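You operate a simulated robot arm through the tools that you are given. There is no shell and no other tool.

You are at the controls of a simulated robot arm. One attempt, no reset.

## Task
Uncork the Rosepip jar, tip its drops into the jug, shelve it and set the Tarvendle jar in the ring.
Fine: the cork stays on the bench; the emptied jar goes on the wall shelf. Set down upright: what you pick out.

The check looks at the end state, three seconds after you hand in, the way a careful person would. Anything else that was tipped, shoved, dropped, spilled or broken makes it a failure.

## Robot
A 6-joint arm with a three-finger gripper, fixed in place. Base frame: the origin is at the foot of the arm, x ahead of it, y to its left, z up. Units: m, degrees, N and s.
Its first joint turns from -166.0 to 166.0 degrees. Payload 4.89 kg.
The tool frame sits at the grasp point between the pads (the TCP): z along the fingers, y along the line on which they close. The tips reach 0.03 m beyond it. The gripper opens to 0.164 m. The gripper's body begins 0.125 m behind the TCP.
Orientation is told as [roll, pitch, yaw] about the base's x, y, z axes, in that order, counted from this pose: with the fingers straight down and closing along the base's y, the tool's x points along the base's -x, its y along +y and its z along -z.

## Interface
- The arm moves only by the tool servo_tool. Its argument "targets" is a list of rows, each a list of 7 numbers: the shift along the tool's x, y, z in m, then the turn, a rotation vector about the tool's x, y, z in degrees, then the opening, from 0 (shut) to 1 (fully open). In form: [[x, y, z, rx, ry, rz, fingers], ...]. A call has 1 to 20 rows; each row is the pose to reach, as a shift and turn from the pose commanded when the call began, along the tool's axes at that moment. A row lasts 0.2 s, in which the tool goes at most 0.05 m and 8.6 degrees; a call with a longer step from one row to the next is refused whole, and so is a gripper value outside its range. Where a pose cannot be reached the arm comes as near as it can. A force on the tool above 40 N (or 10 N above the force at the start of the call, whichever is more), or a blocked arm, ends the call early, and 0.2 s more pass. Each finger travels about 0.108 m/s and halts on what it meets, pressing with about 45 N; the grip force reading is that of the motor and also rises with nothing between the fingers. The clock runs only during rows and for 0.2 s after the last one: add rows that repeat a pose to give the fingers time. It gives the time, the measured TCP pose, the force on the tool (base axes), the opening and the grip force at its end, in the units of the frame above (readings bear some noise), with the torque about the TCP (base axes, N m) and any sound that the robot's microphone picked up.
- Cameras (640 x 400 px; columns grow to the right, rows downward): "scene" is fixed at [0.4011, -0.6494, 1.6328]; the picture's right is [0.89, -0.45, 0.00], its down [-0.19, -0.37, -0.91] and it looks along [0.41, 0.81, -0.42] (base axes); focal length 222 px, centre (320, 200). "wrist" rides on the gripper at [0.076, -0.002, -0.152] in the tool frame; the picture's right is [0.02, 1.00, 0.00], its down [-0.88, 0.02, -0.47] and it looks along [-0.47, 0.01, 0.88] (tool axes); focal length 247 px, centre (320, 200). There is no depth. A picture from a camera that has moved, and an enlarged one, comes with that camera's place and axes in the base frame and with its lens.
- capture(camera): a new picture of that camera. The clock stands still meanwhile.
- slide_trunk(by): slides the trunk up (or, below 0, down) by that many m; the arm rides with it, the base frame stays. It gives what a move gives, with no picture.
- close_up(camera, box): a new picture of the part [left, top, right, bottom] of that camera's present view, enlarged. The clock stands still meanwhile.
- job_done(): hands the job in; it is judged then, once.

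Nothing tells you positions but the pictures and the camera data. Unless the task says otherwise, let go and move clear before handing in.

The tools are called after "Emit:" as a command line: name --pt "numbers of a row" for each row, then --argument value for the rest, lists and objects as JSON in quotes. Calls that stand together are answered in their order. servo_tool: Moves the arm, as the interface text tells. Its arguments: {"type":"object","properties":{"targets":{"type":"array","items":{"type":"array","items":{"type":"number"}}}},"required":["targets"]} The other tools are called the same way: slide_trunk (by) slides the trunk up or down; capture (camera) takes a picture; close_up (camera, box) takes an enlarged picture of a part of a camera's view; job_done () hands the job in.

At the start:

```text
clock: 0.0
tool_pos: [0.5306, 0.0422, 1.6682]
ee_rot: [0.0, 0.0, 0.0]
contact_force: [0.7, 0.7, -0.1]
moment: [-0.01, -0.01, -0.01]
grip_width: 0.1642
gripper_force: 0.0
trunk travel left (down, up): [-0.3, 0.09]
```

scene: 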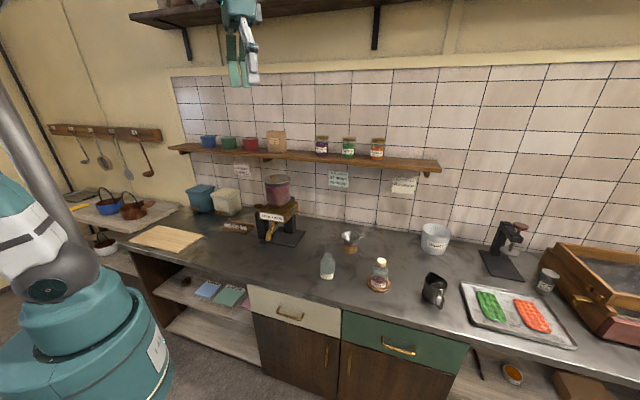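
wrist: 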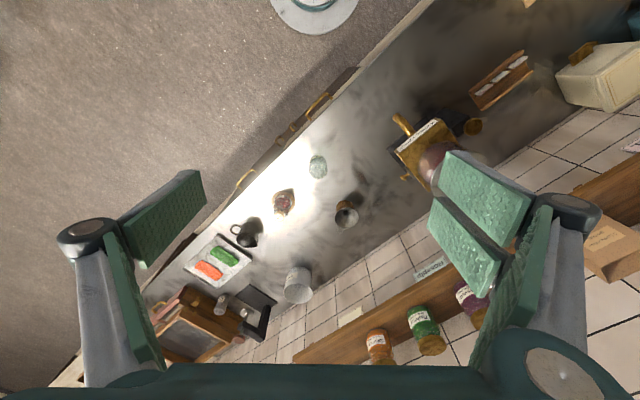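

I see a bench with several jars, a metal jug, a funnel, a wall shelf with three labelled jars, and small labels. I'll zoom in first to read the labels and locate things.

Emit:
close_up --camera "scene" --box '[300, 210, 460, 310]'

Emit:
close_up --camera "scene" --box '[290, 120, 450, 220]'

Emit:
close_up --camera "scene" --box '[180, 120, 340, 220]'

Emit:
close_up --camera "scene" --box '[400, 210, 600, 335]'

Emit:
close_up --camera "scene" --box '[180, 160, 340, 260]'

```text
4.00 times, centred on (380, 260) of scene
camera zoom: at [0.4011, -0.6494, 1.6328], right [0.89, -0.45, 0.0], down [-0.19, -0.37, -0.91], along [0.41, 0.81, -0.42], focal length 886 px, centre (80, -40)
```

zoom: 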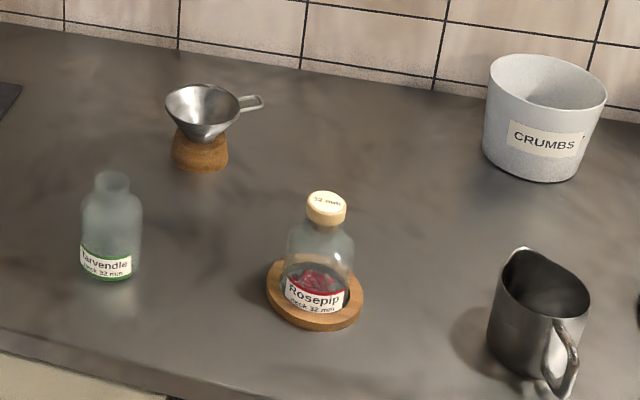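

```text
4.00 times, centred on (370, 170) of scene
camera zoom: at [0.4011, -0.6494, 1.6328], right [0.89, -0.45, 0.0], down [-0.19, -0.37, -0.91], along [0.41, 0.81, -0.42], focal length 886 px, centre (120, 320)
```

zoom: 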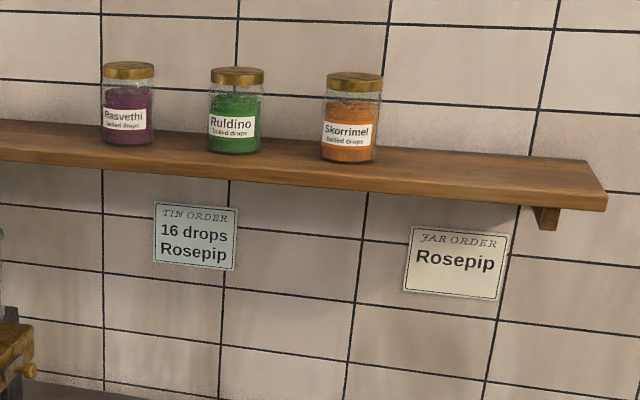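

```text
4.00 times, centred on (260, 170) of scene
camera zoom: at [0.4011, -0.6494, 1.6328], right [0.89, -0.45, 0.0], down [-0.19, -0.37, -0.91], along [0.41, 0.81, -0.42], focal length 886 px, centre (560, 320)
```

zoom: 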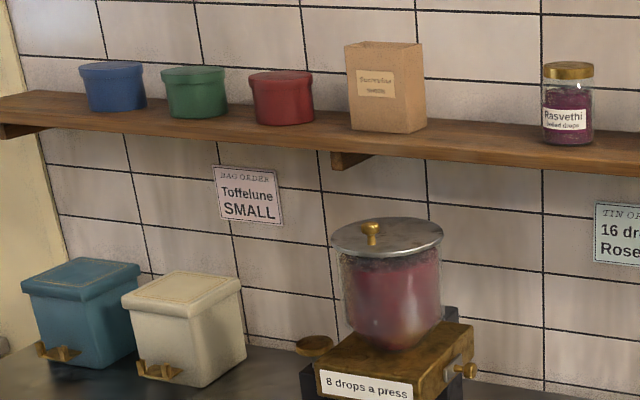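

```text
3.20 times, centred on (500, 272) of scene
camera zoom: at [0.4011, -0.6494, 1.6328], right [0.89, -0.45, 0.0], down [-0.19, -0.37, -0.91], along [0.41, 0.81, -0.42], focal length 709 px, centre (-256, -32)
```

zoom: 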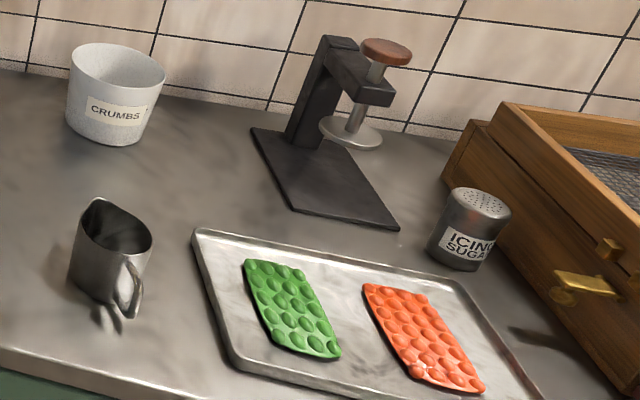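

```text
4.00 times, centred on (260, 210) of scene
camera zoom: at [0.4011, -0.6494, 1.6328], right [0.89, -0.45, 0.0], down [-0.19, -0.37, -0.91], along [0.41, 0.81, -0.42], focal length 886 px, centre (560, 160)
```

zoom: 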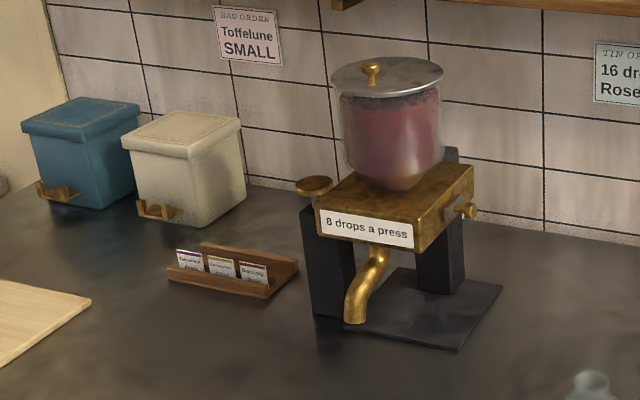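

The Rosepip jar sits corked in the wooden ring, roughly at (0.95, -0.12). The empty Tarvendle jar is near (0.78, 0.03), the jug near (1.10, -0.28), and the shelf is at about z 1.34. Next I'll move the wrist camera closer to triangulate these positions.

Emit:
servo_tool --pt "-0.022 -0.009 0.03 0 0 0 1" --pt "-0.044 -0.018 0.06 0 0 0 1" --pt "-0.066 -0.027 0.09 0 0 0 1" --pt "-0.088 -0.036 0.12 0 0 0 1" --pt "-0.11 -0.045 0.15 0 0 0 1" --pt "-0.132 -0.054 0.18 0 0 0 1" --pt "-0.154 -0.063 0.21 0 0 0 1" --pt "-0.176 -0.072 0.24 0 0 0 1" --pt "-0.198 -0.081 0.27 0 0 0 1" --pt "-0.22 -0.09 0.3 0 0 0 1"

```text
clock: 2.2
tool_pos: [0.749, -0.0468, 1.3664]
ee_rot: [0.0, 0.0, -0.1]
contact_force: [-0.1, 0.0, 0.2]
moment: [-0.01, -0.16, -0.01]
grip_width: 0.164
gripper_force: 0.2
trunk travel left (down, up): [-0.3, 0.09]
```

The arm reached (0.749, -0.047, 1.366) cleanly. Now I'll take pictures from here to measure the jars, jug and ring.

Emit:
capture --camera "wrist"

Emit:
capture --camera "scene"

```text
taken
camera wrist: at [0.6714, -0.0497, 1.5186], right [-0.02, 1.0, 0.0], down [0.88, 0.02, 0.47], along [0.47, 0.01, -0.88], focal length 247 px, centre (320, 200)
```

wrist: 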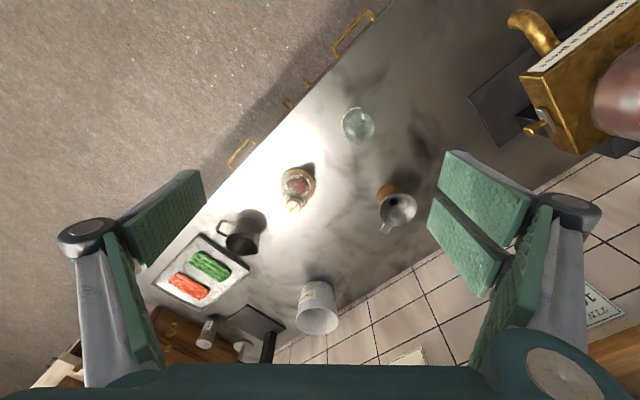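

```text
taken
```

scene: 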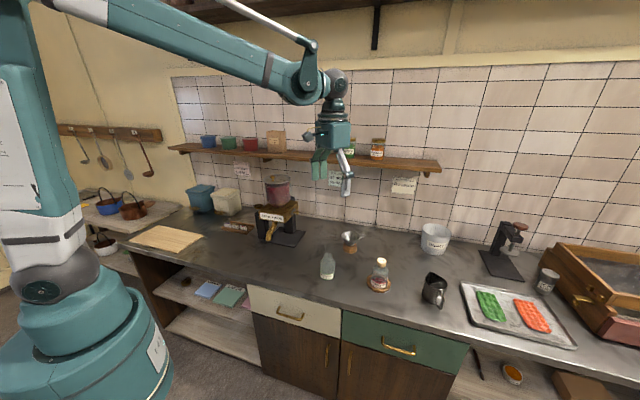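

Emit:
close_up --camera "wrist" --box '[200, 90, 440, 240]'

Emit:
close_up --camera "scene" --box '[350, 245, 450, 310]'

Emit:
close_up --camera "scene" --box '[310, 240, 410, 305]'

```text
2.67 times, centred on (320, 165) of wrist
camera zoom: at [0.6714, -0.0497, 1.5186], right [-0.02, 1.0, 0.0], down [0.88, 0.02, 0.47], along [0.47, 0.01, -0.88], focal length 659 px, centre (320, 293)
```

zoom: 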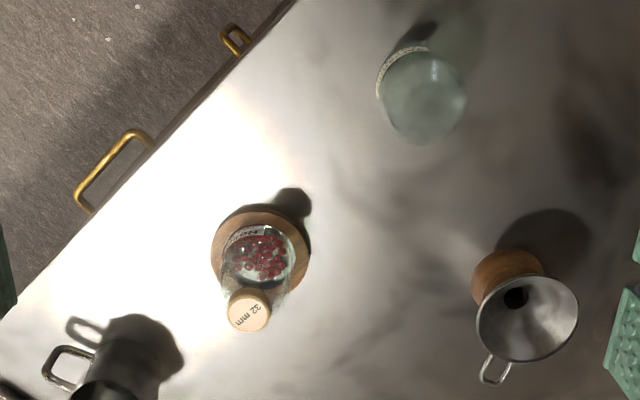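

```text
6.15 times, centred on (400, 278) of scene
camera zoom: at [0.4011, -0.6494, 1.6328], right [0.89, -0.45, 0.0], down [-0.19, -0.37, -0.91], along [0.41, 0.81, -0.42], focal length 1363 px, centre (-172, -277)
```

zoom: 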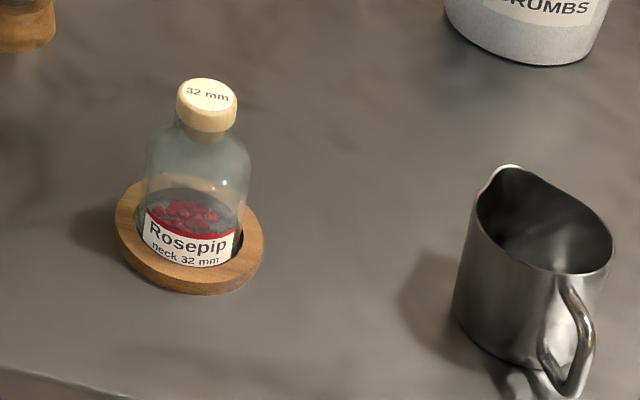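

```text
6.15 times, centred on (360, 272) of scene
camera zoom: at [0.4011, -0.6494, 1.6328], right [0.89, -0.45, 0.0], down [-0.19, -0.37, -0.91], along [0.41, 0.81, -0.42], focal length 1363 px, centre (74, -246)
```

zoom: 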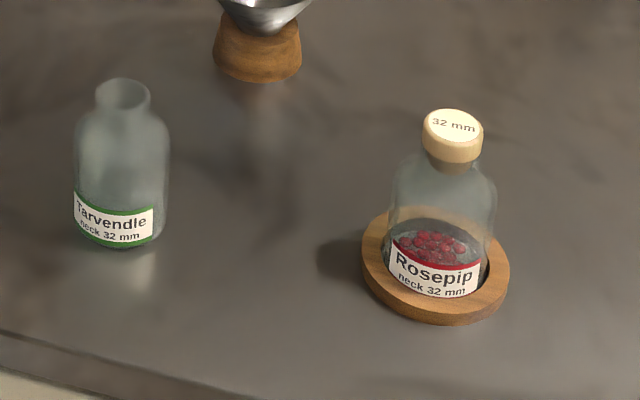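

Triangulating gives the cork top at about (0.968, -0.107, 1.00), the ring centre at about (0.969, -0.107), and the bench at about z 0.865. I'll move toward the jug next for a closer look.

Emit:
servo_tool --pt "-0.02 -0.03 0.024 0 0 0 1" --pt "-0.04 -0.06 0.048 0 0 0 1" --pt "-0.06 -0.09 0.072 0 0 0 1" --pt "-0.08 -0.12 0.096 0 0 0 1" --pt "-0.1 -0.15 0.12 0 0 0 1" --pt "-0.12 -0.18 0.144 0 0 0 1" --pt "-0.135 -0.2 0.165 0 0 0 1"

Emit:
capture --camera "wrist"

Emit:
capture --camera "scene"

```text
clock: 3.8
tool_pos: [0.8821, -0.2487, 1.2043]
ee_rot: [0.1, -0.1, 0.1]
contact_force: [0.1, -0.3, 0.7]
moment: [0.03, -0.07, -0.02]
grip_width: 0.164
gripper_force: 0.1
trunk travel left (down, up): [-0.3, 0.09]
```

```text
taken
camera wrist: at [0.804, -0.2518, 1.3563], right [-0.02, 1.0, 0.0], down [0.88, 0.02, 0.47], along [0.47, 0.01, -0.88], focal length 247 px, centre (320, 200)
```

wrist: 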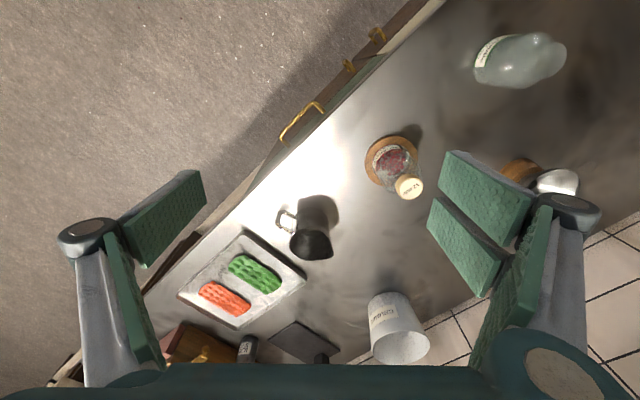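

```text
taken
```

scene: 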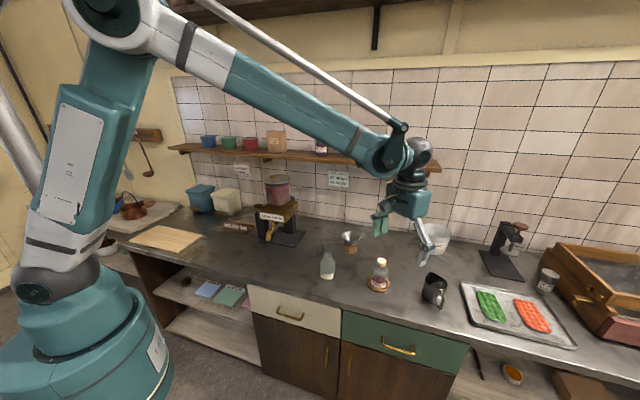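

Emit:
close_up --camera "wrist" --box '[260, 120, 452, 280]'

Emit:
close_up --camera "wrist" --box '[440, 10, 600, 110]'

Emit:
close_up --camera "scene" --box '[405, 260, 469, 320]'

```text
2.50 times, centred on (356, 200) of wrist
camera zoom: at [0.804, -0.2518, 1.3563], right [-0.02, 1.0, 0.0], down [0.88, 0.02, 0.47], along [0.47, 0.01, -0.88], focal length 617 px, centre (230, 200)
```

zoom: 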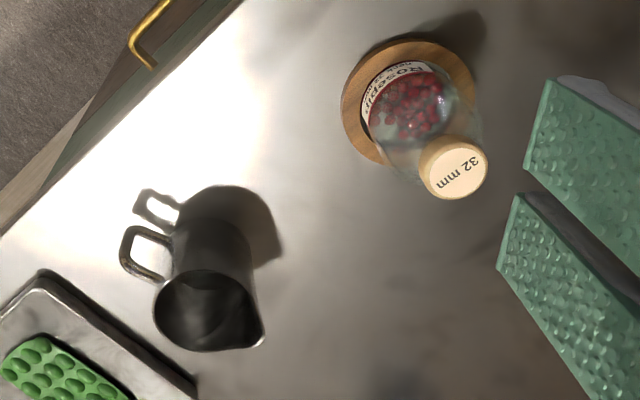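

```text
4.00 times, centred on (520, 60) of wrist
camera zoom: at [0.804, -0.2518, 1.3563], right [-0.02, 1.0, 0.0], down [0.88, 0.02, 0.47], along [0.47, 0.01, -0.88], focal length 988 px, centre (-480, 760)
```

zoom: 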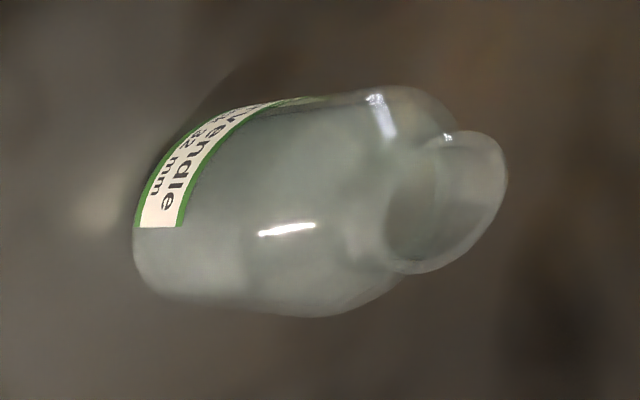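

```text
6.67 times, centred on (437, 290) of scene
camera zoom: at [0.4011, -0.6494, 1.6328], right [0.89, -0.45, 0.0], down [-0.19, -0.37, -0.91], along [0.41, 0.81, -0.42], focal length 1477 px, centre (-460, -400)
```

zoom: 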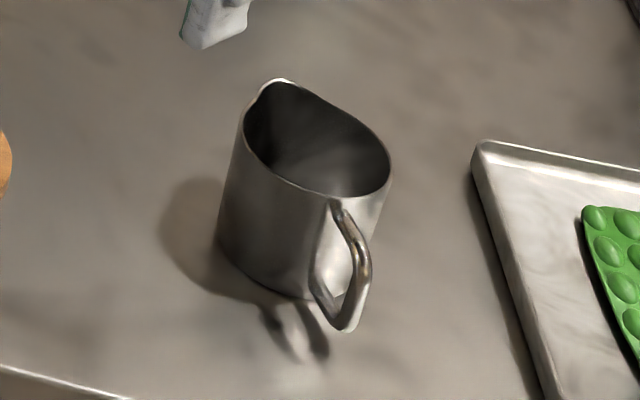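

The cork top is at about (0.967, -0.107, 1.003) with a head about 42 mm wide. The jug rim centre is at about (1.12, -0.265, 0.96). I'll move above the cork with the fingers partly closed and check alignment.

Emit:
servo_tool --pt "-0.014 0.0235 0.012 0 0 0 0.9" --pt "-0.028 0.047 0.024 0 0 0 0.8" --pt "-0.042 0.0705 0.036 0 0 0 0.7" --pt "-0.056 0.094 0.048 0 0 0 0.6" --pt "-0.07 0.1175 0.06 0 0 0 0.55" --pt "-0.082 0.141 0.075 0 0 0 0.55" --pt "-0.082 0.141 0.075 0 0 0 0.55"

Emit:
capture --camera "wrist"

Emit:
close_up --camera "scene" --box '[330, 170, 490, 310]'

```text
clock: 5.4
tool_pos: [0.9674, -0.1047, 1.1277]
ee_rot: [-0.1, 0.0, 0.0]
contact_force: [0.9, 0.8, -0.1]
moment: [-0.11, 0.08, 0.01]
grip_width: 0.09
gripper_force: 0.0
trunk travel left (down, up): [-0.3, 0.09]
```

```text
taken
camera wrist: at [0.8895, -0.1084, 1.2797], right [-0.02, 1.0, 0.0], down [0.88, 0.02, 0.47], along [0.47, 0.01, -0.88], focal length 247 px, centre (320, 200)
```

wrist: 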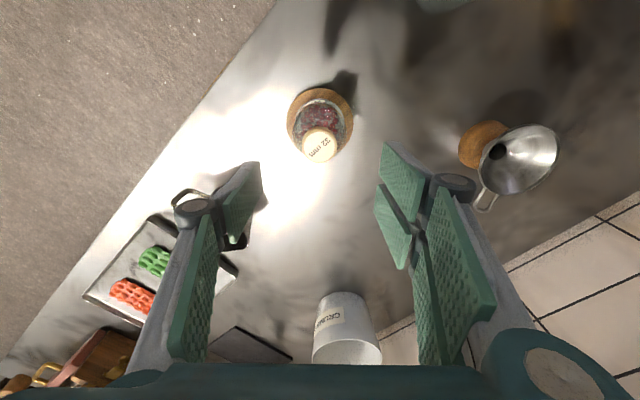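

```text
2.86 times, centred on (410, 240) of scene
camera zoom: at [0.4011, -0.6494, 1.6328], right [0.89, -0.45, 0.0], down [-0.19, -0.37, -0.91], along [0.41, 0.81, -0.42], focal length 633 px, centre (63, 86)
```

zoom: 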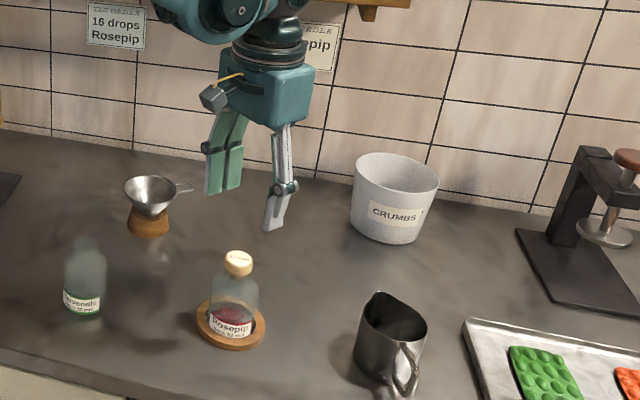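

Emit:
close_up --camera "wrist" --box '[260, 70, 388, 180]'

```text
3.64 times, centred on (324, 125) of wrist
camera zoom: at [0.8895, -0.1084, 1.2797], right [-0.02, 1.0, 0.0], down [0.88, 0.02, 0.47], along [0.47, 0.01, -0.88], focal length 898 px, centre (306, 473)
```

zoom: 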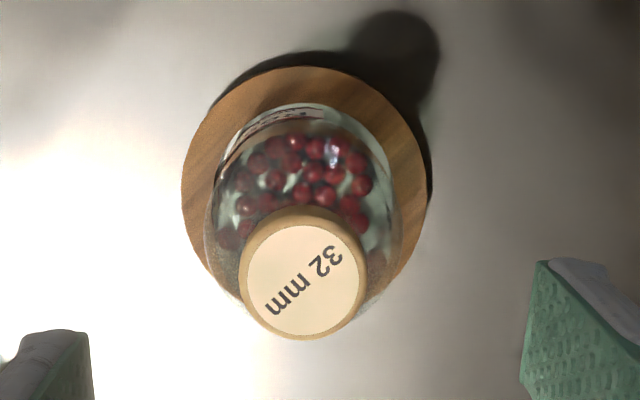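

The fingers are centred over the cork in y. I'll descend so the tips reach just the cork's head, then close.

Emit:
servo_tool --pt "0 0 0.025 0 0 0 0.5" --pt "0 0 0.05 0 0 0 0.5" --pt "0 0 0.075 0 0 0 0.5" --pt "0 0 0.095 0 0 0 0.5" --pt "0 0 0.108 0 0 0 0.5" --pt "0 0 0.116 0 0 0 0.5" --pt "0 0 0.116 0 0 0 0.5"

Emit:
close_up --camera "wrist" --box '[200, 70, 440, 220]'

Emit:
close_up --camera "scene" --box '[340, 220, 436, 300]'

```text
clock: 7.0
tool_pos: [0.9679, -0.1059, 1.0129]
ee_rot: [0.1, 0.0, 0.0]
contact_force: [-0.4, 0.4, -0.2]
moment: [0.02, 0.03, 0.03]
grip_width: 0.0819
gripper_force: 0.1
trunk travel left (down, up): [-0.3, 0.09]
```

```text
2.67 times, centred on (320, 145) of wrist
camera zoom: at [0.8904, -0.1097, 1.1651], right [-0.02, 1.0, 0.0], down [0.88, 0.02, 0.47], along [0.47, 0.01, -0.88], focal length 659 px, centre (320, 347)
```

zoom: 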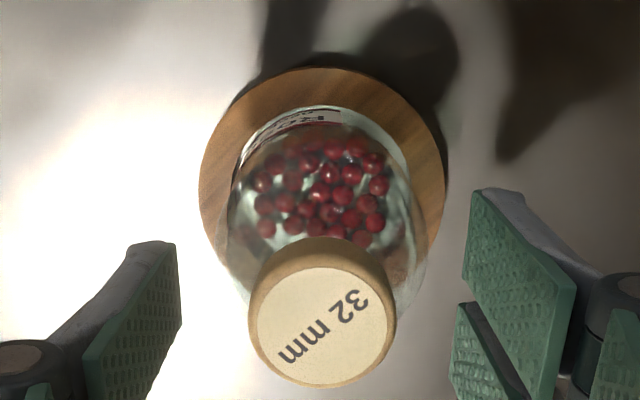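

```text
5.00 times, centred on (388, 260) of scene
camera zoom: at [0.4011, -0.6494, 1.6328], right [0.89, -0.45, 0.0], down [-0.19, -0.37, -0.91], along [0.41, 0.81, -0.42], focal length 1108 px, centre (-20, -100)
```

zoom: 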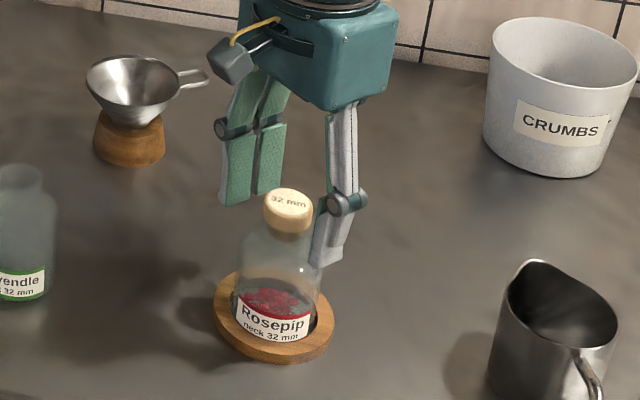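

The tips are alongside the cork head, so I'll close on it now and read the opening.

Emit:
servo_tool --pt "-0.001 0 0 0 0 0 0.35" --pt "-0.001 0 0 0 0 0 0.2" --pt "-0.001 0 0 0 0 0 0.2" --pt "-0.001 0 0 0 0 0 0.2"

```text
clock: 8.0
tool_pos: [0.9681, -0.1054, 1.0121]
ee_rot: [0.0, 0.0, 0.0]
contact_force: [0.3, 0.2, 0.7]
moment: [0.02, 0.05, -0.02]
grip_width: 0.0377
gripper_force: 45.2
trunk travel left (down, up): [-0.3, 0.09]
```

The grip has closed on something 0.038 m wide, which fits the cork head. I'll start pulling up very gently and watch the force.

Emit:
servo_tool --pt "0 0 -0.001 0 0 0 0.2" --pt "0 0 -0.002 0 0 0 0.2" --pt "0 0 -0.003 0 0 0 0.2" --pt "0 0 -0.004 0 0 0 0.2"

Emit:
close_up --camera "scene" --box '[340, 220, 436, 300]'

```text
clock: 9.0
tool_pos: [0.9678, -0.1045, 1.016]
ee_rot: [0.0, 0.1, -0.1]
contact_force: [0.7, -0.3, -1.9]
moment: [0.01, 0.01, 0.01]
grip_width: 0.0375
gripper_force: 44.4
trunk travel left (down, up): [-0.3, 0.09]
```

```text
5.00 times, centred on (388, 260) of scene
camera zoom: at [0.4011, -0.6494, 1.6328], right [0.89, -0.45, 0.0], down [-0.19, -0.37, -0.91], along [0.41, 0.81, -0.42], focal length 1108 px, centre (-20, -100)
```

zoom: 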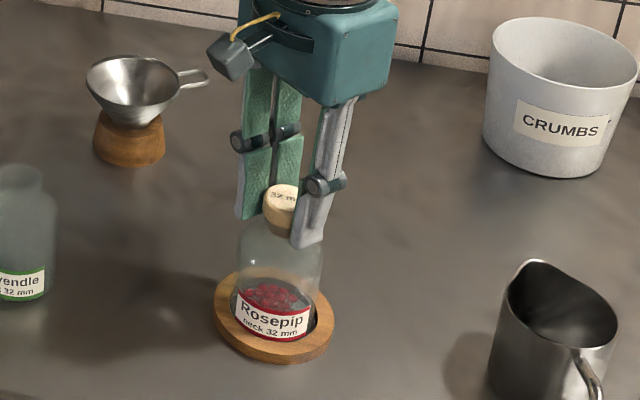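

Emit:
close_up --camera "scene" --box '[360, 245, 408, 297]'

Emit:
close_up --camera "wrist" --box '[240, 90, 400, 220]'

```text
7.69 times, centred on (384, 271) of scene
camera zoom: at [0.4011, -0.6494, 1.6328], right [0.89, -0.45, 0.0], down [-0.19, -0.37, -0.91], along [0.41, 0.81, -0.42], focal length 1704 px, centre (-172, -346)
```

zoom: 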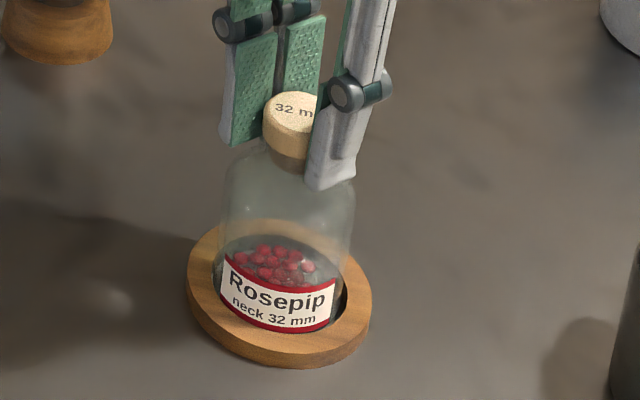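

```text
3.08 times, centred on (320, 155) of wrist
camera zoom: at [0.8912, -0.1083, 1.1679], right [-0.02, 1.0, 0.0], down [0.88, 0.02, 0.47], along [0.47, 0.01, -0.88], focal length 760 px, centre (320, 338)
```

zoom: 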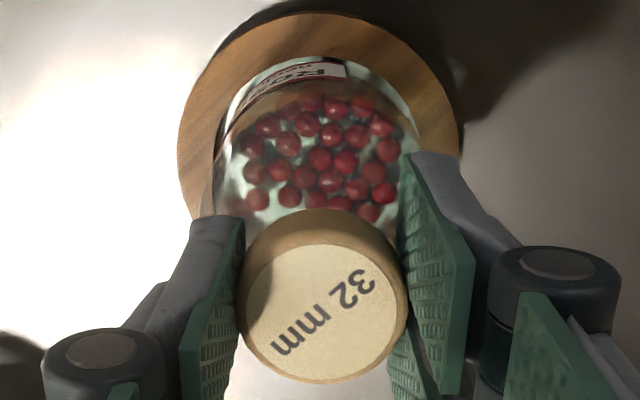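

The pull force is only about 2 N, so I can't yet tell if the jar is rising with the cork. I'll raise a few more millimetres and compare.

Emit:
servo_tool --pt "0 0 -0.0015 0 0 0 0.2" --pt "0 0 -0.003 0 0 0 0.2" --pt "0 0 -0.0045 0 0 0 0.2" --pt "0 0 -0.006 0 0 0 0.2" --pt "0 0 -0.006 0 0 0 0.2"

Emit:
close_up --camera "scene" --box '[360, 245, 408, 297]'

Emit:
close_up --camera "wrist" --box '[240, 90, 400, 220]'

```text
clock: 10.2
tool_pos: [0.969, -0.1072, 1.023]
ee_rot: [-0.1, -0.1, 0.0]
contact_force: [-0.7, 0.1, -2.1]
moment: [-0.01, 0.0, 0.01]
grip_width: 0.0376
gripper_force: 45.0
trunk travel left (down, up): [-0.3, 0.09]
```

```text
7.69 times, centred on (384, 271) of scene
camera zoom: at [0.4011, -0.6494, 1.6328], right [0.89, -0.45, 0.0], down [-0.19, -0.37, -0.91], along [0.41, 0.81, -0.42], focal length 1704 px, centre (-172, -346)
```

zoom: 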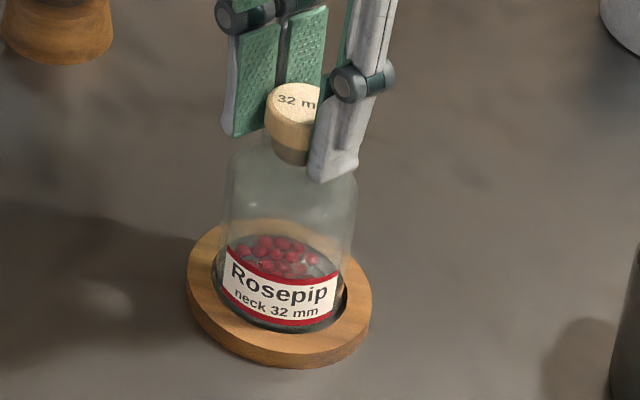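

```text
3.08 times, centred on (320, 155) of wrist
camera zoom: at [0.8911, -0.1093, 1.1746], right [-0.02, 1.0, 0.0], down [0.88, 0.02, 0.47], along [0.47, 0.01, -0.88], focal length 760 px, centre (320, 338)
```

zoom: 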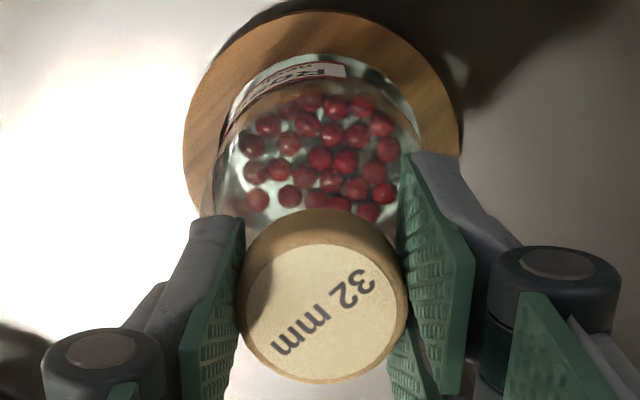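

Emit:
close_up --camera "scene" --box '[370, 248, 398, 270]'

Emit:
close_up --camera "scene" --box '[364, 266, 400, 294]'

```text
16.00 times, centred on (384, 259) of scene
camera zoom: at [0.4011, -0.6494, 1.6328], right [0.89, -0.45, 0.0], down [-0.19, -0.37, -0.91], along [0.41, 0.81, -0.42], focal length 3544 px, centre (-704, -744)
```

zoom: 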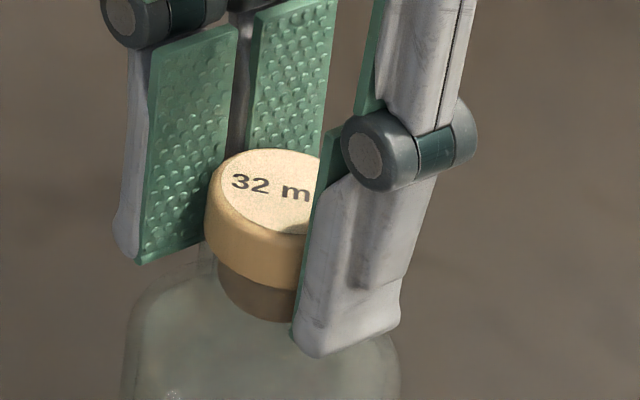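

```text
14.29 times, centred on (382, 280) of scene
camera zoom: at [0.4011, -0.6494, 1.6328], right [0.89, -0.45, 0.0], down [-0.19, -0.37, -0.91], along [0.41, 0.81, -0.42], focal length 3164 px, centre (-566, -943)
```

zoom: 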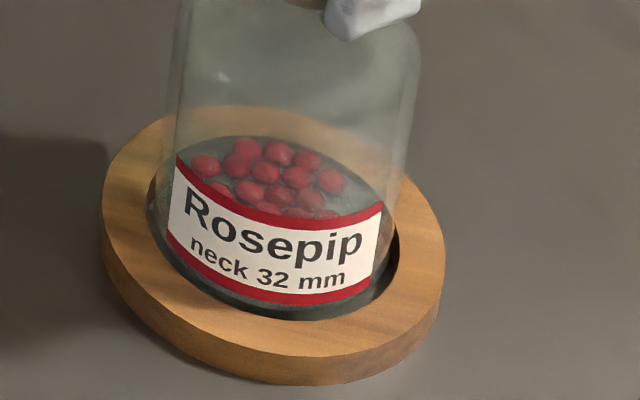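

The jar rises together with the cork at only its own weight, about 2 N. The fingertips may be pinching the glass neck as well, so I'll set the jar back down and re-grip higher, on the cork head only.

Emit:
servo_tool --pt "0 0 0.003 0 0 0 0.2" --pt "0 0 0.006 0 0 0 0.2" --pt "0 0 0.009 0 0 0 0.2" --pt "0 0 0.01 0 0 0 0.2" --pt "0 0 0.01 0 0 0 0.2"

Emit:
close_up --camera "scene" --box '[360, 245, 408, 297]'

```text
clock: 11.4
tool_pos: [0.9686, -0.1069, 1.0129]
ee_rot: [0.0, 0.0, 0.1]
contact_force: [2.9, -2.1, 11.6]
moment: [0.17, -0.23, -0.05]
grip_width: 0.0377
gripper_force: 44.7
trunk travel left (down, up): [-0.3, 0.09]
```

```text
7.69 times, centred on (384, 271) of scene
camera zoom: at [0.4011, -0.6494, 1.6328], right [0.89, -0.45, 0.0], down [-0.19, -0.37, -0.91], along [0.41, 0.81, -0.42], focal length 1704 px, centre (-172, -346)
```

zoom: 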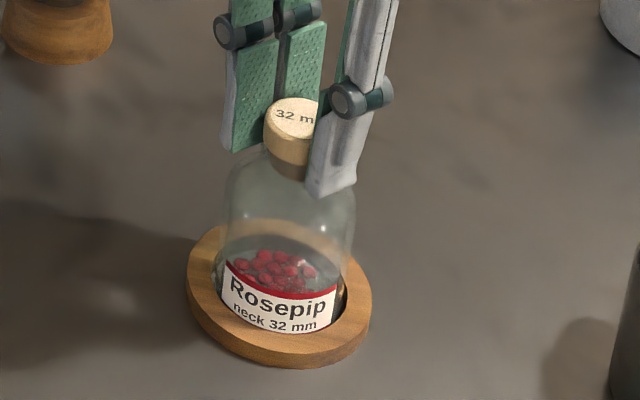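

Emit:
servo_tool --pt "0 0 -0.0007 0 0 0 0.2" --pt "0 0 -0.0007 0 0 0 0.28" --pt "0 0 -0.0007 0 0 0 0.35" --pt "0 0 -0.004 0 0 0 0.35" --pt "0 0 -0.007 0 0 0 0.35" --pt "0 0 -0.007 0 0 0 0.35"

Emit:
close_up --camera "scene" --box '[360, 245, 408, 297]'

Emit:
close_up --camera "wrist" --box '[240, 90, 400, 220]'

```text
clock: 12.8
tool_pos: [0.9695, -0.1048, 1.0187]
ee_rot: [0.0, 0.0, -0.1]
contact_force: [-0.2, 0.5, 0.7]
moment: [0.03, -0.03, -0.01]
grip_width: 0.0574
gripper_force: 0.0
trunk travel left (down, up): [-0.3, 0.09]
```

```text
7.69 times, centred on (384, 271) of scene
camera zoom: at [0.4011, -0.6494, 1.6328], right [0.89, -0.45, 0.0], down [-0.19, -0.37, -0.91], along [0.41, 0.81, -0.42], focal length 1704 px, centre (-172, -346)
```

zoom: 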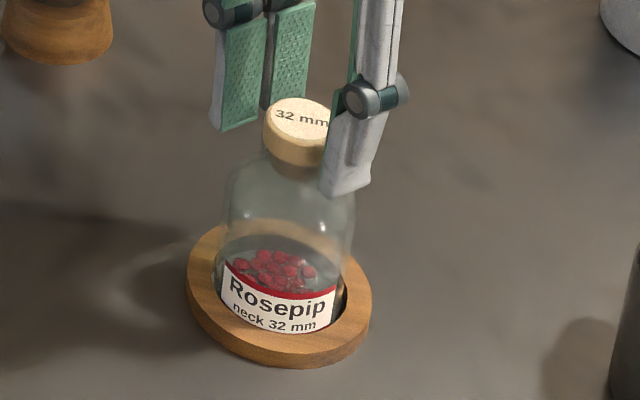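

```text
3.08 times, centred on (320, 155) of wrist
camera zoom: at [0.8912, -0.1091, 1.1713], right [-0.02, 1.0, 0.0], down [0.88, 0.02, 0.47], along [0.47, 0.01, -0.88], focal length 760 px, centre (320, 338)
```

zoom: 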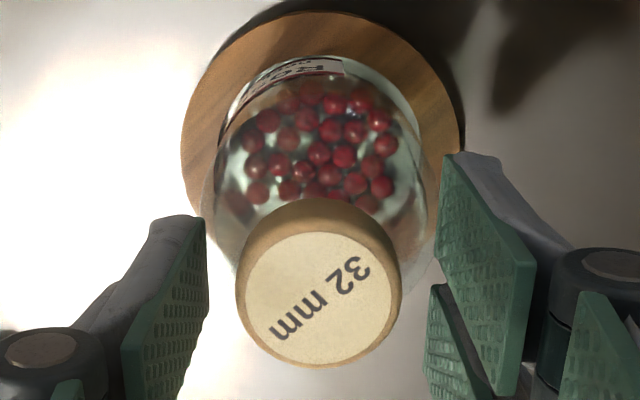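

The fingers now overlap only the cork head. Closing again and pulling gently.

Emit:
servo_tool --pt "0 0 0 0 0 0 0.25" --pt "0 0 0 0 0 0 0.18" --pt "0 0 0 0 0 0 0.18" --pt "0 0 -0.001 0 0 0 0.18" --pt "0 0 -0.002 0 0 0 0.18" --pt "0 0 -0.003 0 0 0 0.18" --pt "0 0 -0.004 0 0 0 0.18" --pt "0 0 -0.005 0 0 0 0.18" --pt "0 0 -0.006 0 0 0 0.18" --pt "0 0 -0.006 0 0 0 0.18"

Emit:
close_up --camera "scene" --box '[360, 245, 408, 297]'

Emit:
close_up --camera "scene" --box '[370, 248, 398, 270]'

```text
clock: 15.0
tool_pos: [0.9681, -0.1063, 1.0242]
ee_rot: [0.0, 0.0, -0.1]
contact_force: [0.2, 0.7, -2.1]
moment: [0.02, -0.03, 0.03]
grip_width: 0.0377
gripper_force: 44.8
trunk travel left (down, up): [-0.3, 0.09]
```

```text
7.69 times, centred on (384, 271) of scene
camera zoom: at [0.4011, -0.6494, 1.6328], right [0.89, -0.45, 0.0], down [-0.19, -0.37, -0.91], along [0.41, 0.81, -0.42], focal length 1704 px, centre (-172, -346)
```

zoom: 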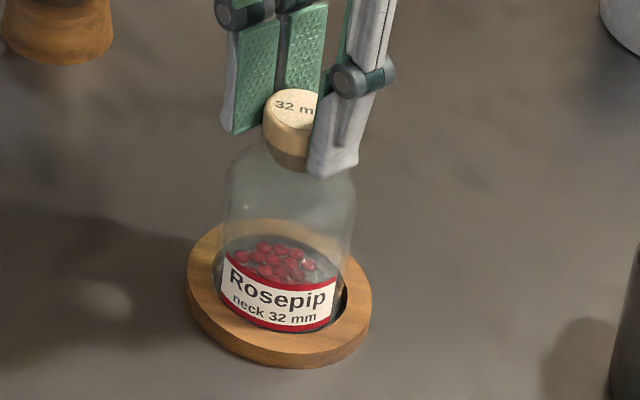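

```text
16.00 times, centred on (384, 259) of scene
camera zoom: at [0.4011, -0.6494, 1.6328], right [0.89, -0.45, 0.0], down [-0.19, -0.37, -0.91], along [0.41, 0.81, -0.42], focal length 3544 px, centre (-704, -744)
```

zoom: 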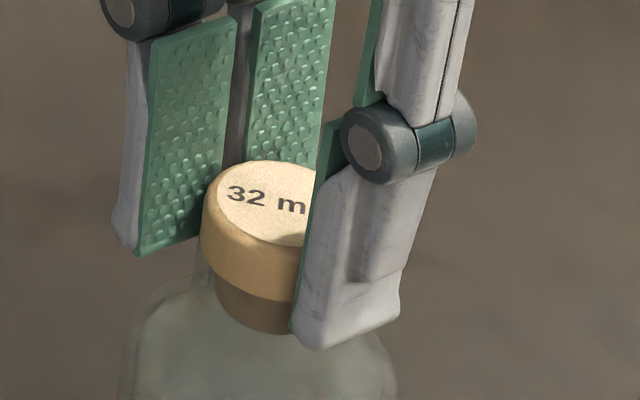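

The jar still lifts with the cork, so the cork is stuck tight. I'll seat the jar again with a light downward press so friction holds it, then try twisting the cork.

Emit:
servo_tool --pt "0 0 0.002 0 0 0 0.18" --pt "0 0 0.004 0 0 0 0.18" --pt "0 0 0.005 0 0 0 0.18" --pt "0 0 0.006 0 0 0 0.18" --pt "0 0 0.006 0 0 0 0.18"

```text
clock: 16.2
tool_pos: [0.9688, -0.1055, 1.0192]
ee_rot: [0.0, 0.0, 0.0]
contact_force: [3.0, 0.6, 7.6]
moment: [0.32, -0.35, -0.06]
grip_width: 0.038
gripper_force: 45.0
trunk travel left (down, up): [-0.3, 0.09]
```

Emit:
servo_tool --pt "0 0 0.0005 0 0 0 0.18" --pt "0 0 0.0008 0 0 5 0.18" --pt "0 0 0.0008 0 0 10 0.18" --pt "0 0 0.0008 0 0 15 0.18" --pt "0 0 0.0008 0 0 20 0.18" --pt "0 0 0.0008 0 0 25 0.18" --pt "0 0 0.0008 0 0 30 0.18"

Emit:
close_up --camera "scene" --box '[360, 245, 408, 297]'

Emit:
close_up --camera "wrist" --box '[220, 70, 420, 220]'

```text
clock: 17.8
tool_pos: [0.9678, -0.1062, 1.0197]
ee_rot: [0.1, -0.1, -30.1]
contact_force: [1.1, 0.0, 11.5]
moment: [-0.04, -0.05, 0.14]
grip_width: 0.0379
gripper_force: 44.6
trunk travel left (down, up): [-0.3, 0.09]
```

```text
7.69 times, centred on (384, 271) of scene
camera zoom: at [0.4011, -0.6494, 1.6328], right [0.89, -0.45, 0.0], down [-0.19, -0.37, -0.91], along [0.41, 0.81, -0.42], focal length 1704 px, centre (-172, -346)
```

zoom: 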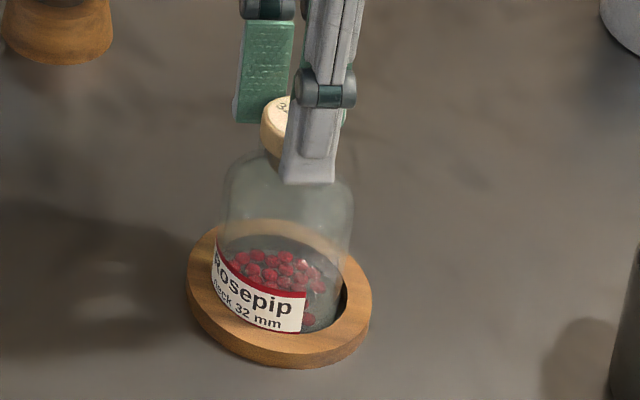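

```text
2.67 times, centred on (320, 145) of wrist
camera zoom: at [0.8999, -0.0697, 1.171], right [0.48, 0.88, 0.0], down [0.77, -0.43, 0.47], along [0.41, -0.23, -0.88], focal length 659 px, centre (320, 347)
```

zoom: 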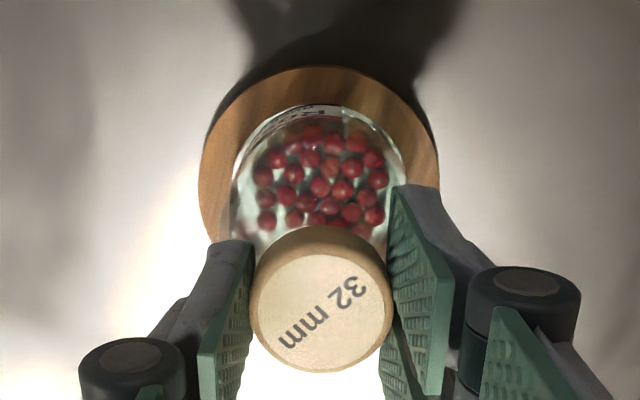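

The jar turned together with the cork, so pressing at this level isn't enough. I'll test a small upward pull in this turned position and compare the force.

Emit:
servo_tool --pt "0 0 -0.0015 0 0 0 0.18" --pt "0 0 -0.003 0 0 0 0.18" --pt "0 0 -0.004 0 0 0 0.18" --pt "0 0 -0.004 0 0 0 0.18"

Emit:
close_up --camera "scene" --box '[360, 245, 408, 297]'

```text
clock: 18.8
tool_pos: [0.9693, -0.1061, 1.0225]
ee_rot: [0.0, 0.0, -30.0]
contact_force: [0.0, 0.1, -2.8]
moment: [0.03, -0.02, 0.01]
grip_width: 0.0376
gripper_force: 44.6
trunk travel left (down, up): [-0.3, 0.09]
```

```text
7.69 times, centred on (384, 271) of scene
camera zoom: at [0.4011, -0.6494, 1.6328], right [0.89, -0.45, 0.0], down [-0.19, -0.37, -0.91], along [0.41, 0.81, -0.42], focal length 1704 px, centre (-172, -346)
```

zoom: 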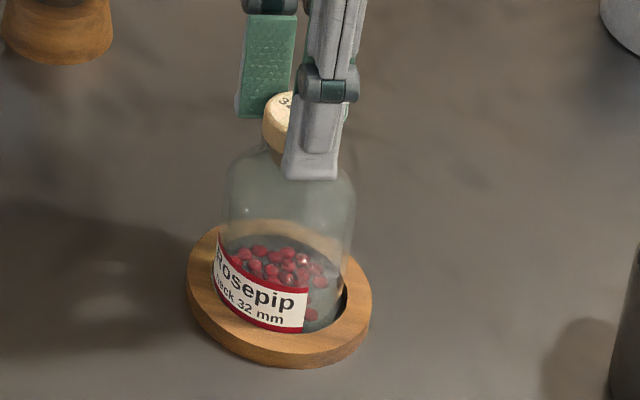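

The jar still just rises. I'll check whether the ring is fixed to the bench by easing the jar sideways a few millimetres against its inner wall and reading the force.

Emit:
servo_tool --pt "0.001 0 0 0 0 0 0.18" --pt "0.002 0 0 0 0 0 0.18" --pt "0.002 0 0 0 0 0 0.18"

Emit:
servo_tool --pt "0.001 0 0 0 0 0 0.18" --pt "0.002 0 0 0 0 0 0.18" --pt "0.002 0 0 0 0 0 0.18"

Emit:
close_up --camera "scene" --box '[360, 245, 408, 297]'

```text
clock: 19.6
tool_pos: [0.9672, -0.1054, 1.0212]
ee_rot: [0.0, 0.1, -30.0]
contact_force: [-0.1, -0.1, -2.2]
moment: [0.03, -0.05, 0.02]
grip_width: 0.0378
gripper_force: 44.8
trunk travel left (down, up): [-0.3, 0.09]
```

```text
clock: 20.4
tool_pos: [0.9656, -0.1032, 1.0222]
ee_rot: [0.0, 0.0, -30.0]
contact_force: [11.2, -6.9, 3.0]
moment: [-0.78, -1.35, -0.06]
grip_width: 0.0378
gripper_force: 45.1
trunk travel left (down, up): [-0.3, 0.09]
```

```text
7.69 times, centred on (384, 271) of scene
camera zoom: at [0.4011, -0.6494, 1.6328], right [0.89, -0.45, 0.0], down [-0.19, -0.37, -0.91], along [0.41, 0.81, -0.42], focal length 1704 px, centre (-172, -346)
```

zoom: 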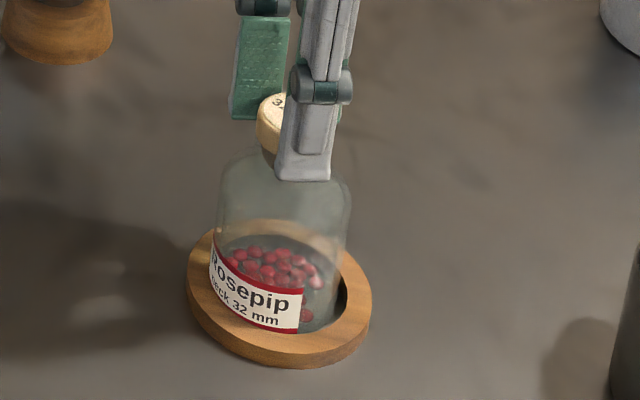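

The lateral force rose to 13 N and the ring didn't move, so the ring is fixed to the bench and can brace the jar. I'll seat the jar, lean it against the ring wall, and then pull up so friction holds it down.

Emit:
servo_tool --pt "-0.001 0 0 0 0 0 0.18" --pt "-0.002 0 0 0 0 0 0.18" --pt "-0.002 0 0.002 0 0 0 0.18" --pt "-0.002 0 0.0035 0 0 0 0.18" --pt "-0.002 0 0.0035 0 0 0 0.18"

Emit:
servo_tool --pt "0.001 0 0 0 0 0 0.18" --pt "0.002 0 0 0 0 0 0.18" --pt "0.003 0 0 0 0 0 0.18" --pt "0.004 0 0 0 0 0 0.18" --pt "0.004 0 0 0 0 0 0.18"

```text
clock: 21.6
tool_pos: [0.9663, -0.1049, 1.0189]
ee_rot: [0.0, 0.0, -30.0]
contact_force: [1.5, -4.0, 4.5]
moment: [-0.37, -0.05, -0.05]
grip_width: 0.0379
gripper_force: 44.8
trunk travel left (down, up): [-0.3, 0.09]
```

```text
clock: 22.8
tool_pos: [0.9623, -0.1027, 1.0183]
ee_rot: [0.1, 0.0, -30.0]
contact_force: [14.1, -10.2, 28.2]
moment: [-0.73, -0.99, -0.09]
grip_width: 0.0377
gripper_force: 44.5
trunk travel left (down, up): [-0.3, 0.09]
```

Emit:
servo_tool --pt "0 0 -0.0007 0 0 0 0.18" --pt "0 0 -0.0014 0 0 0 0.18" --pt "0 0 -0.002 0 0 0 0.18" --pt "0 0 -0.0026 0 0 0 0.18"

Emit:
close_up --camera "scene" --box '[360, 245, 408, 297]'

```text
clock: 23.8
tool_pos: [0.9636, -0.1025, 1.0221]
ee_rot: [0.0, 0.0, -30.0]
contact_force: [1.2, -3.7, -4.2]
moment: [-0.49, -0.1, 0.01]
grip_width: 0.0381
gripper_force: 45.4
trunk travel left (down, up): [-0.3, 0.09]
```

```text
7.69 times, centred on (384, 271) of scene
camera zoom: at [0.4011, -0.6494, 1.6328], right [0.89, -0.45, 0.0], down [-0.19, -0.37, -0.91], along [0.41, 0.81, -0.42], focal length 1704 px, centre (-172, -346)
```

zoom: 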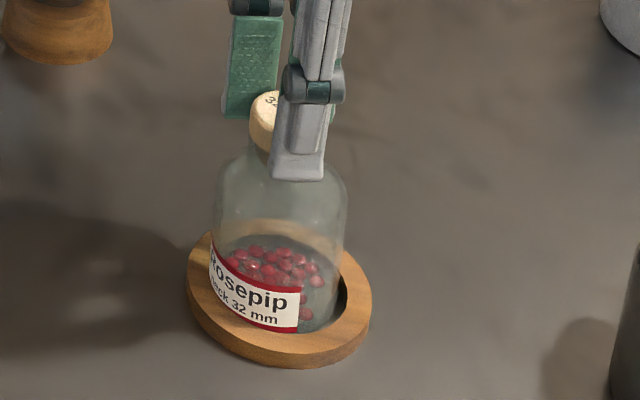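

Emit:
close_up --camera "scene" --box '[368, 248, 400, 272]'

Emit:
close_up --camera "wrist" --box '[220, 70, 420, 220]'

```text
16.00 times, centred on (384, 260) of scene
camera zoom: at [0.4011, -0.6494, 1.6328], right [0.89, -0.45, 0.0], down [-0.19, -0.37, -0.91], along [0.41, 0.81, -0.42], focal length 3544 px, centre (-704, -760)
```

zoom: 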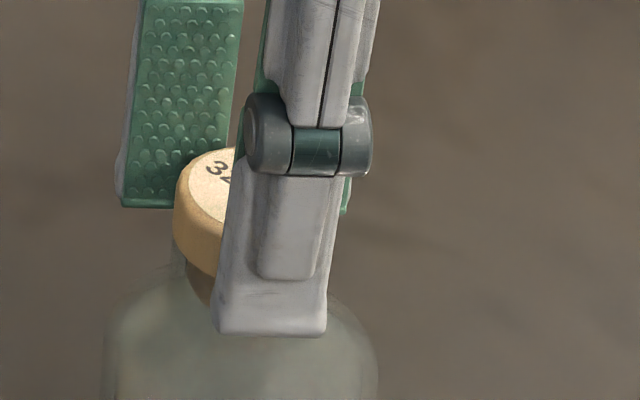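

```text
2.67 times, centred on (320, 145) of wrist
camera zoom: at [0.8947, -0.0665, 1.1734], right [0.48, 0.88, 0.0], down [0.77, -0.42, 0.47], along [0.41, -0.23, -0.88], focal length 659 px, centre (320, 347)
```

zoom: 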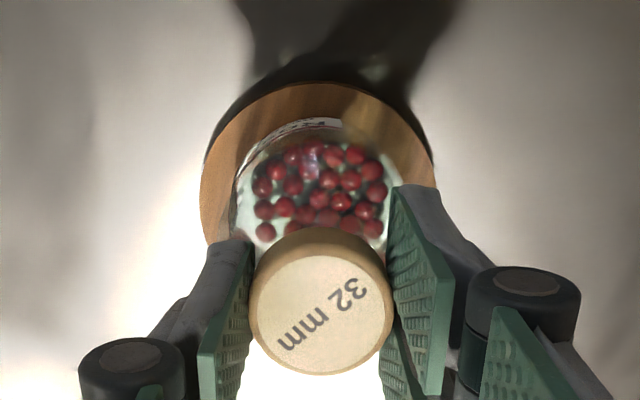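

Emit:
servo_tool --pt "0.001 0 0 0 0 0 0.18" --pt "0.002 0 0 0 0 0 0.18" --pt "0.003 0 0 0 0 0 0.18" --pt "0.003 0 0 0 0 0 0.18"

Emit:
servo_tool --pt "0 0 -0.0005 0 0 0 0.18" --pt "0 0 -0.001 0 0 0 0.18"

Emit:
close_up --camera "scene" --box '[360, 245, 408, 297]'

```text
clock: 24.8
tool_pos: [0.9612, -0.102, 1.022]
ee_rot: [0.1, 0.1, -30.0]
contact_force: [11.6, -7.0, 2.7]
moment: [-0.94, -1.33, -0.09]
grip_width: 0.0378
gripper_force: 45.0
trunk travel left (down, up): [-0.3, 0.09]
```

```text
clock: 25.4
tool_pos: [0.9608, -0.1007, 1.0231]
ee_rot: [0.0, -0.1, -30.0]
contact_force: [7.7, -4.9, -6.3]
moment: [-0.77, -1.03, -0.07]
grip_width: 0.038
gripper_force: 45.0
trunk travel left (down, up): [-0.3, 0.09]
```

```text
7.69 times, centred on (384, 271) of scene
camera zoom: at [0.4011, -0.6494, 1.6328], right [0.89, -0.45, 0.0], down [-0.19, -0.37, -0.91], along [0.41, 0.81, -0.42], focal length 1704 px, centre (-172, -346)
```

zoom: 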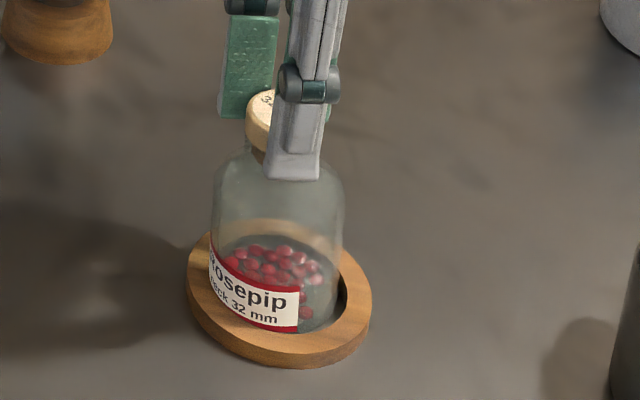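

Friction at the ring wall resisted with about 4 N for 9 N of side load. A stronger side load should hold the jar down harder, so I'll increase it step by step and then pull.

Emit:
servo_tool --pt "0 0 0.001 0 0 0 0.18" --pt "0 0 0.002 0 0 0 0.18" --pt "0.001 0 0.002 0 0 0 0.18" --pt "0.002 0 0.002 0 0 0 0.18" --pt "0.003 0 0.002 0 0 0 0.18" --pt "0.004 0 0.002 0 0 0 0.18" --pt "0.004 0 0.002 0 0 0 0.18"

```text
clock: 27.0
tool_pos: [0.9584, -0.0991, 1.0205]
ee_rot: [0.1, 0.1, -29.9]
contact_force: [10.8, -8.8, 4.9]
moment: [-1.04, -1.28, -0.11]
grip_width: 0.0377
gripper_force: 44.9
trunk travel left (down, up): [-0.3, 0.09]
```

Emit:
servo_tool --pt "0.0005 0 -0.0007 0 0 0 0.18" --pt "0.001 0 -0.0014 0 0 0 0.18"

Emit:
close_up --camera "scene" --box '[360, 245, 408, 297]'

Emit:
close_up --camera "scene" --box '[366, 250, 394, 272]'

```text
clock: 27.6
tool_pos: [0.9571, -0.0988, 1.02]
ee_rot: [0.0, 0.0, -30.0]
contact_force: [9.7, -7.3, -2.1]
moment: [-0.96, -1.24, -0.14]
grip_width: 0.0378
gripper_force: 44.6
trunk travel left (down, up): [-0.3, 0.09]
```

```text
7.69 times, centred on (384, 271) of scene
camera zoom: at [0.4011, -0.6494, 1.6328], right [0.89, -0.45, 0.0], down [-0.19, -0.37, -0.91], along [0.41, 0.81, -0.42], focal length 1704 px, centre (-172, -346)
```

zoom: 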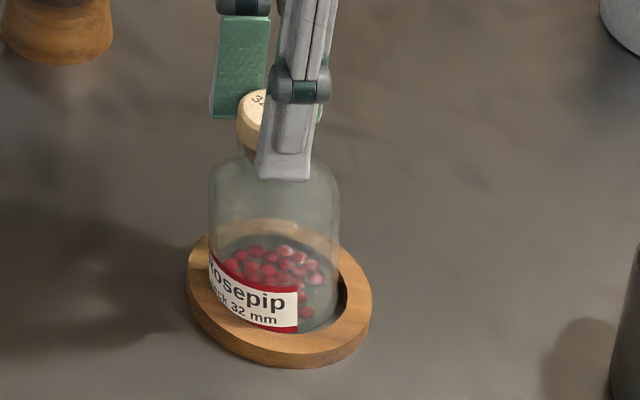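

```text
16.00 times, centred on (380, 261) of scene
camera zoom: at [0.4011, -0.6494, 1.6328], right [0.89, -0.45, 0.0], down [-0.19, -0.37, -0.91], along [0.41, 0.81, -0.42], focal length 3544 px, centre (-640, -776)
```

zoom: 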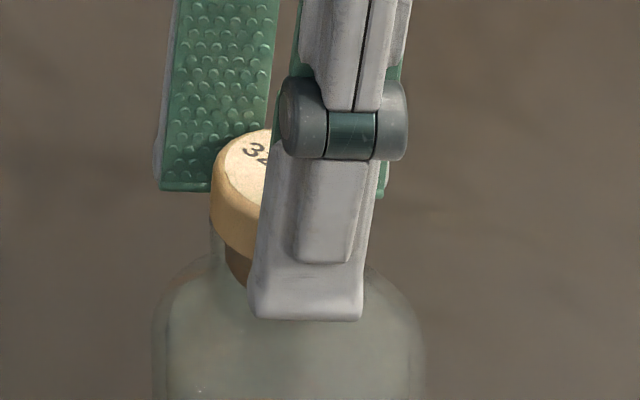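

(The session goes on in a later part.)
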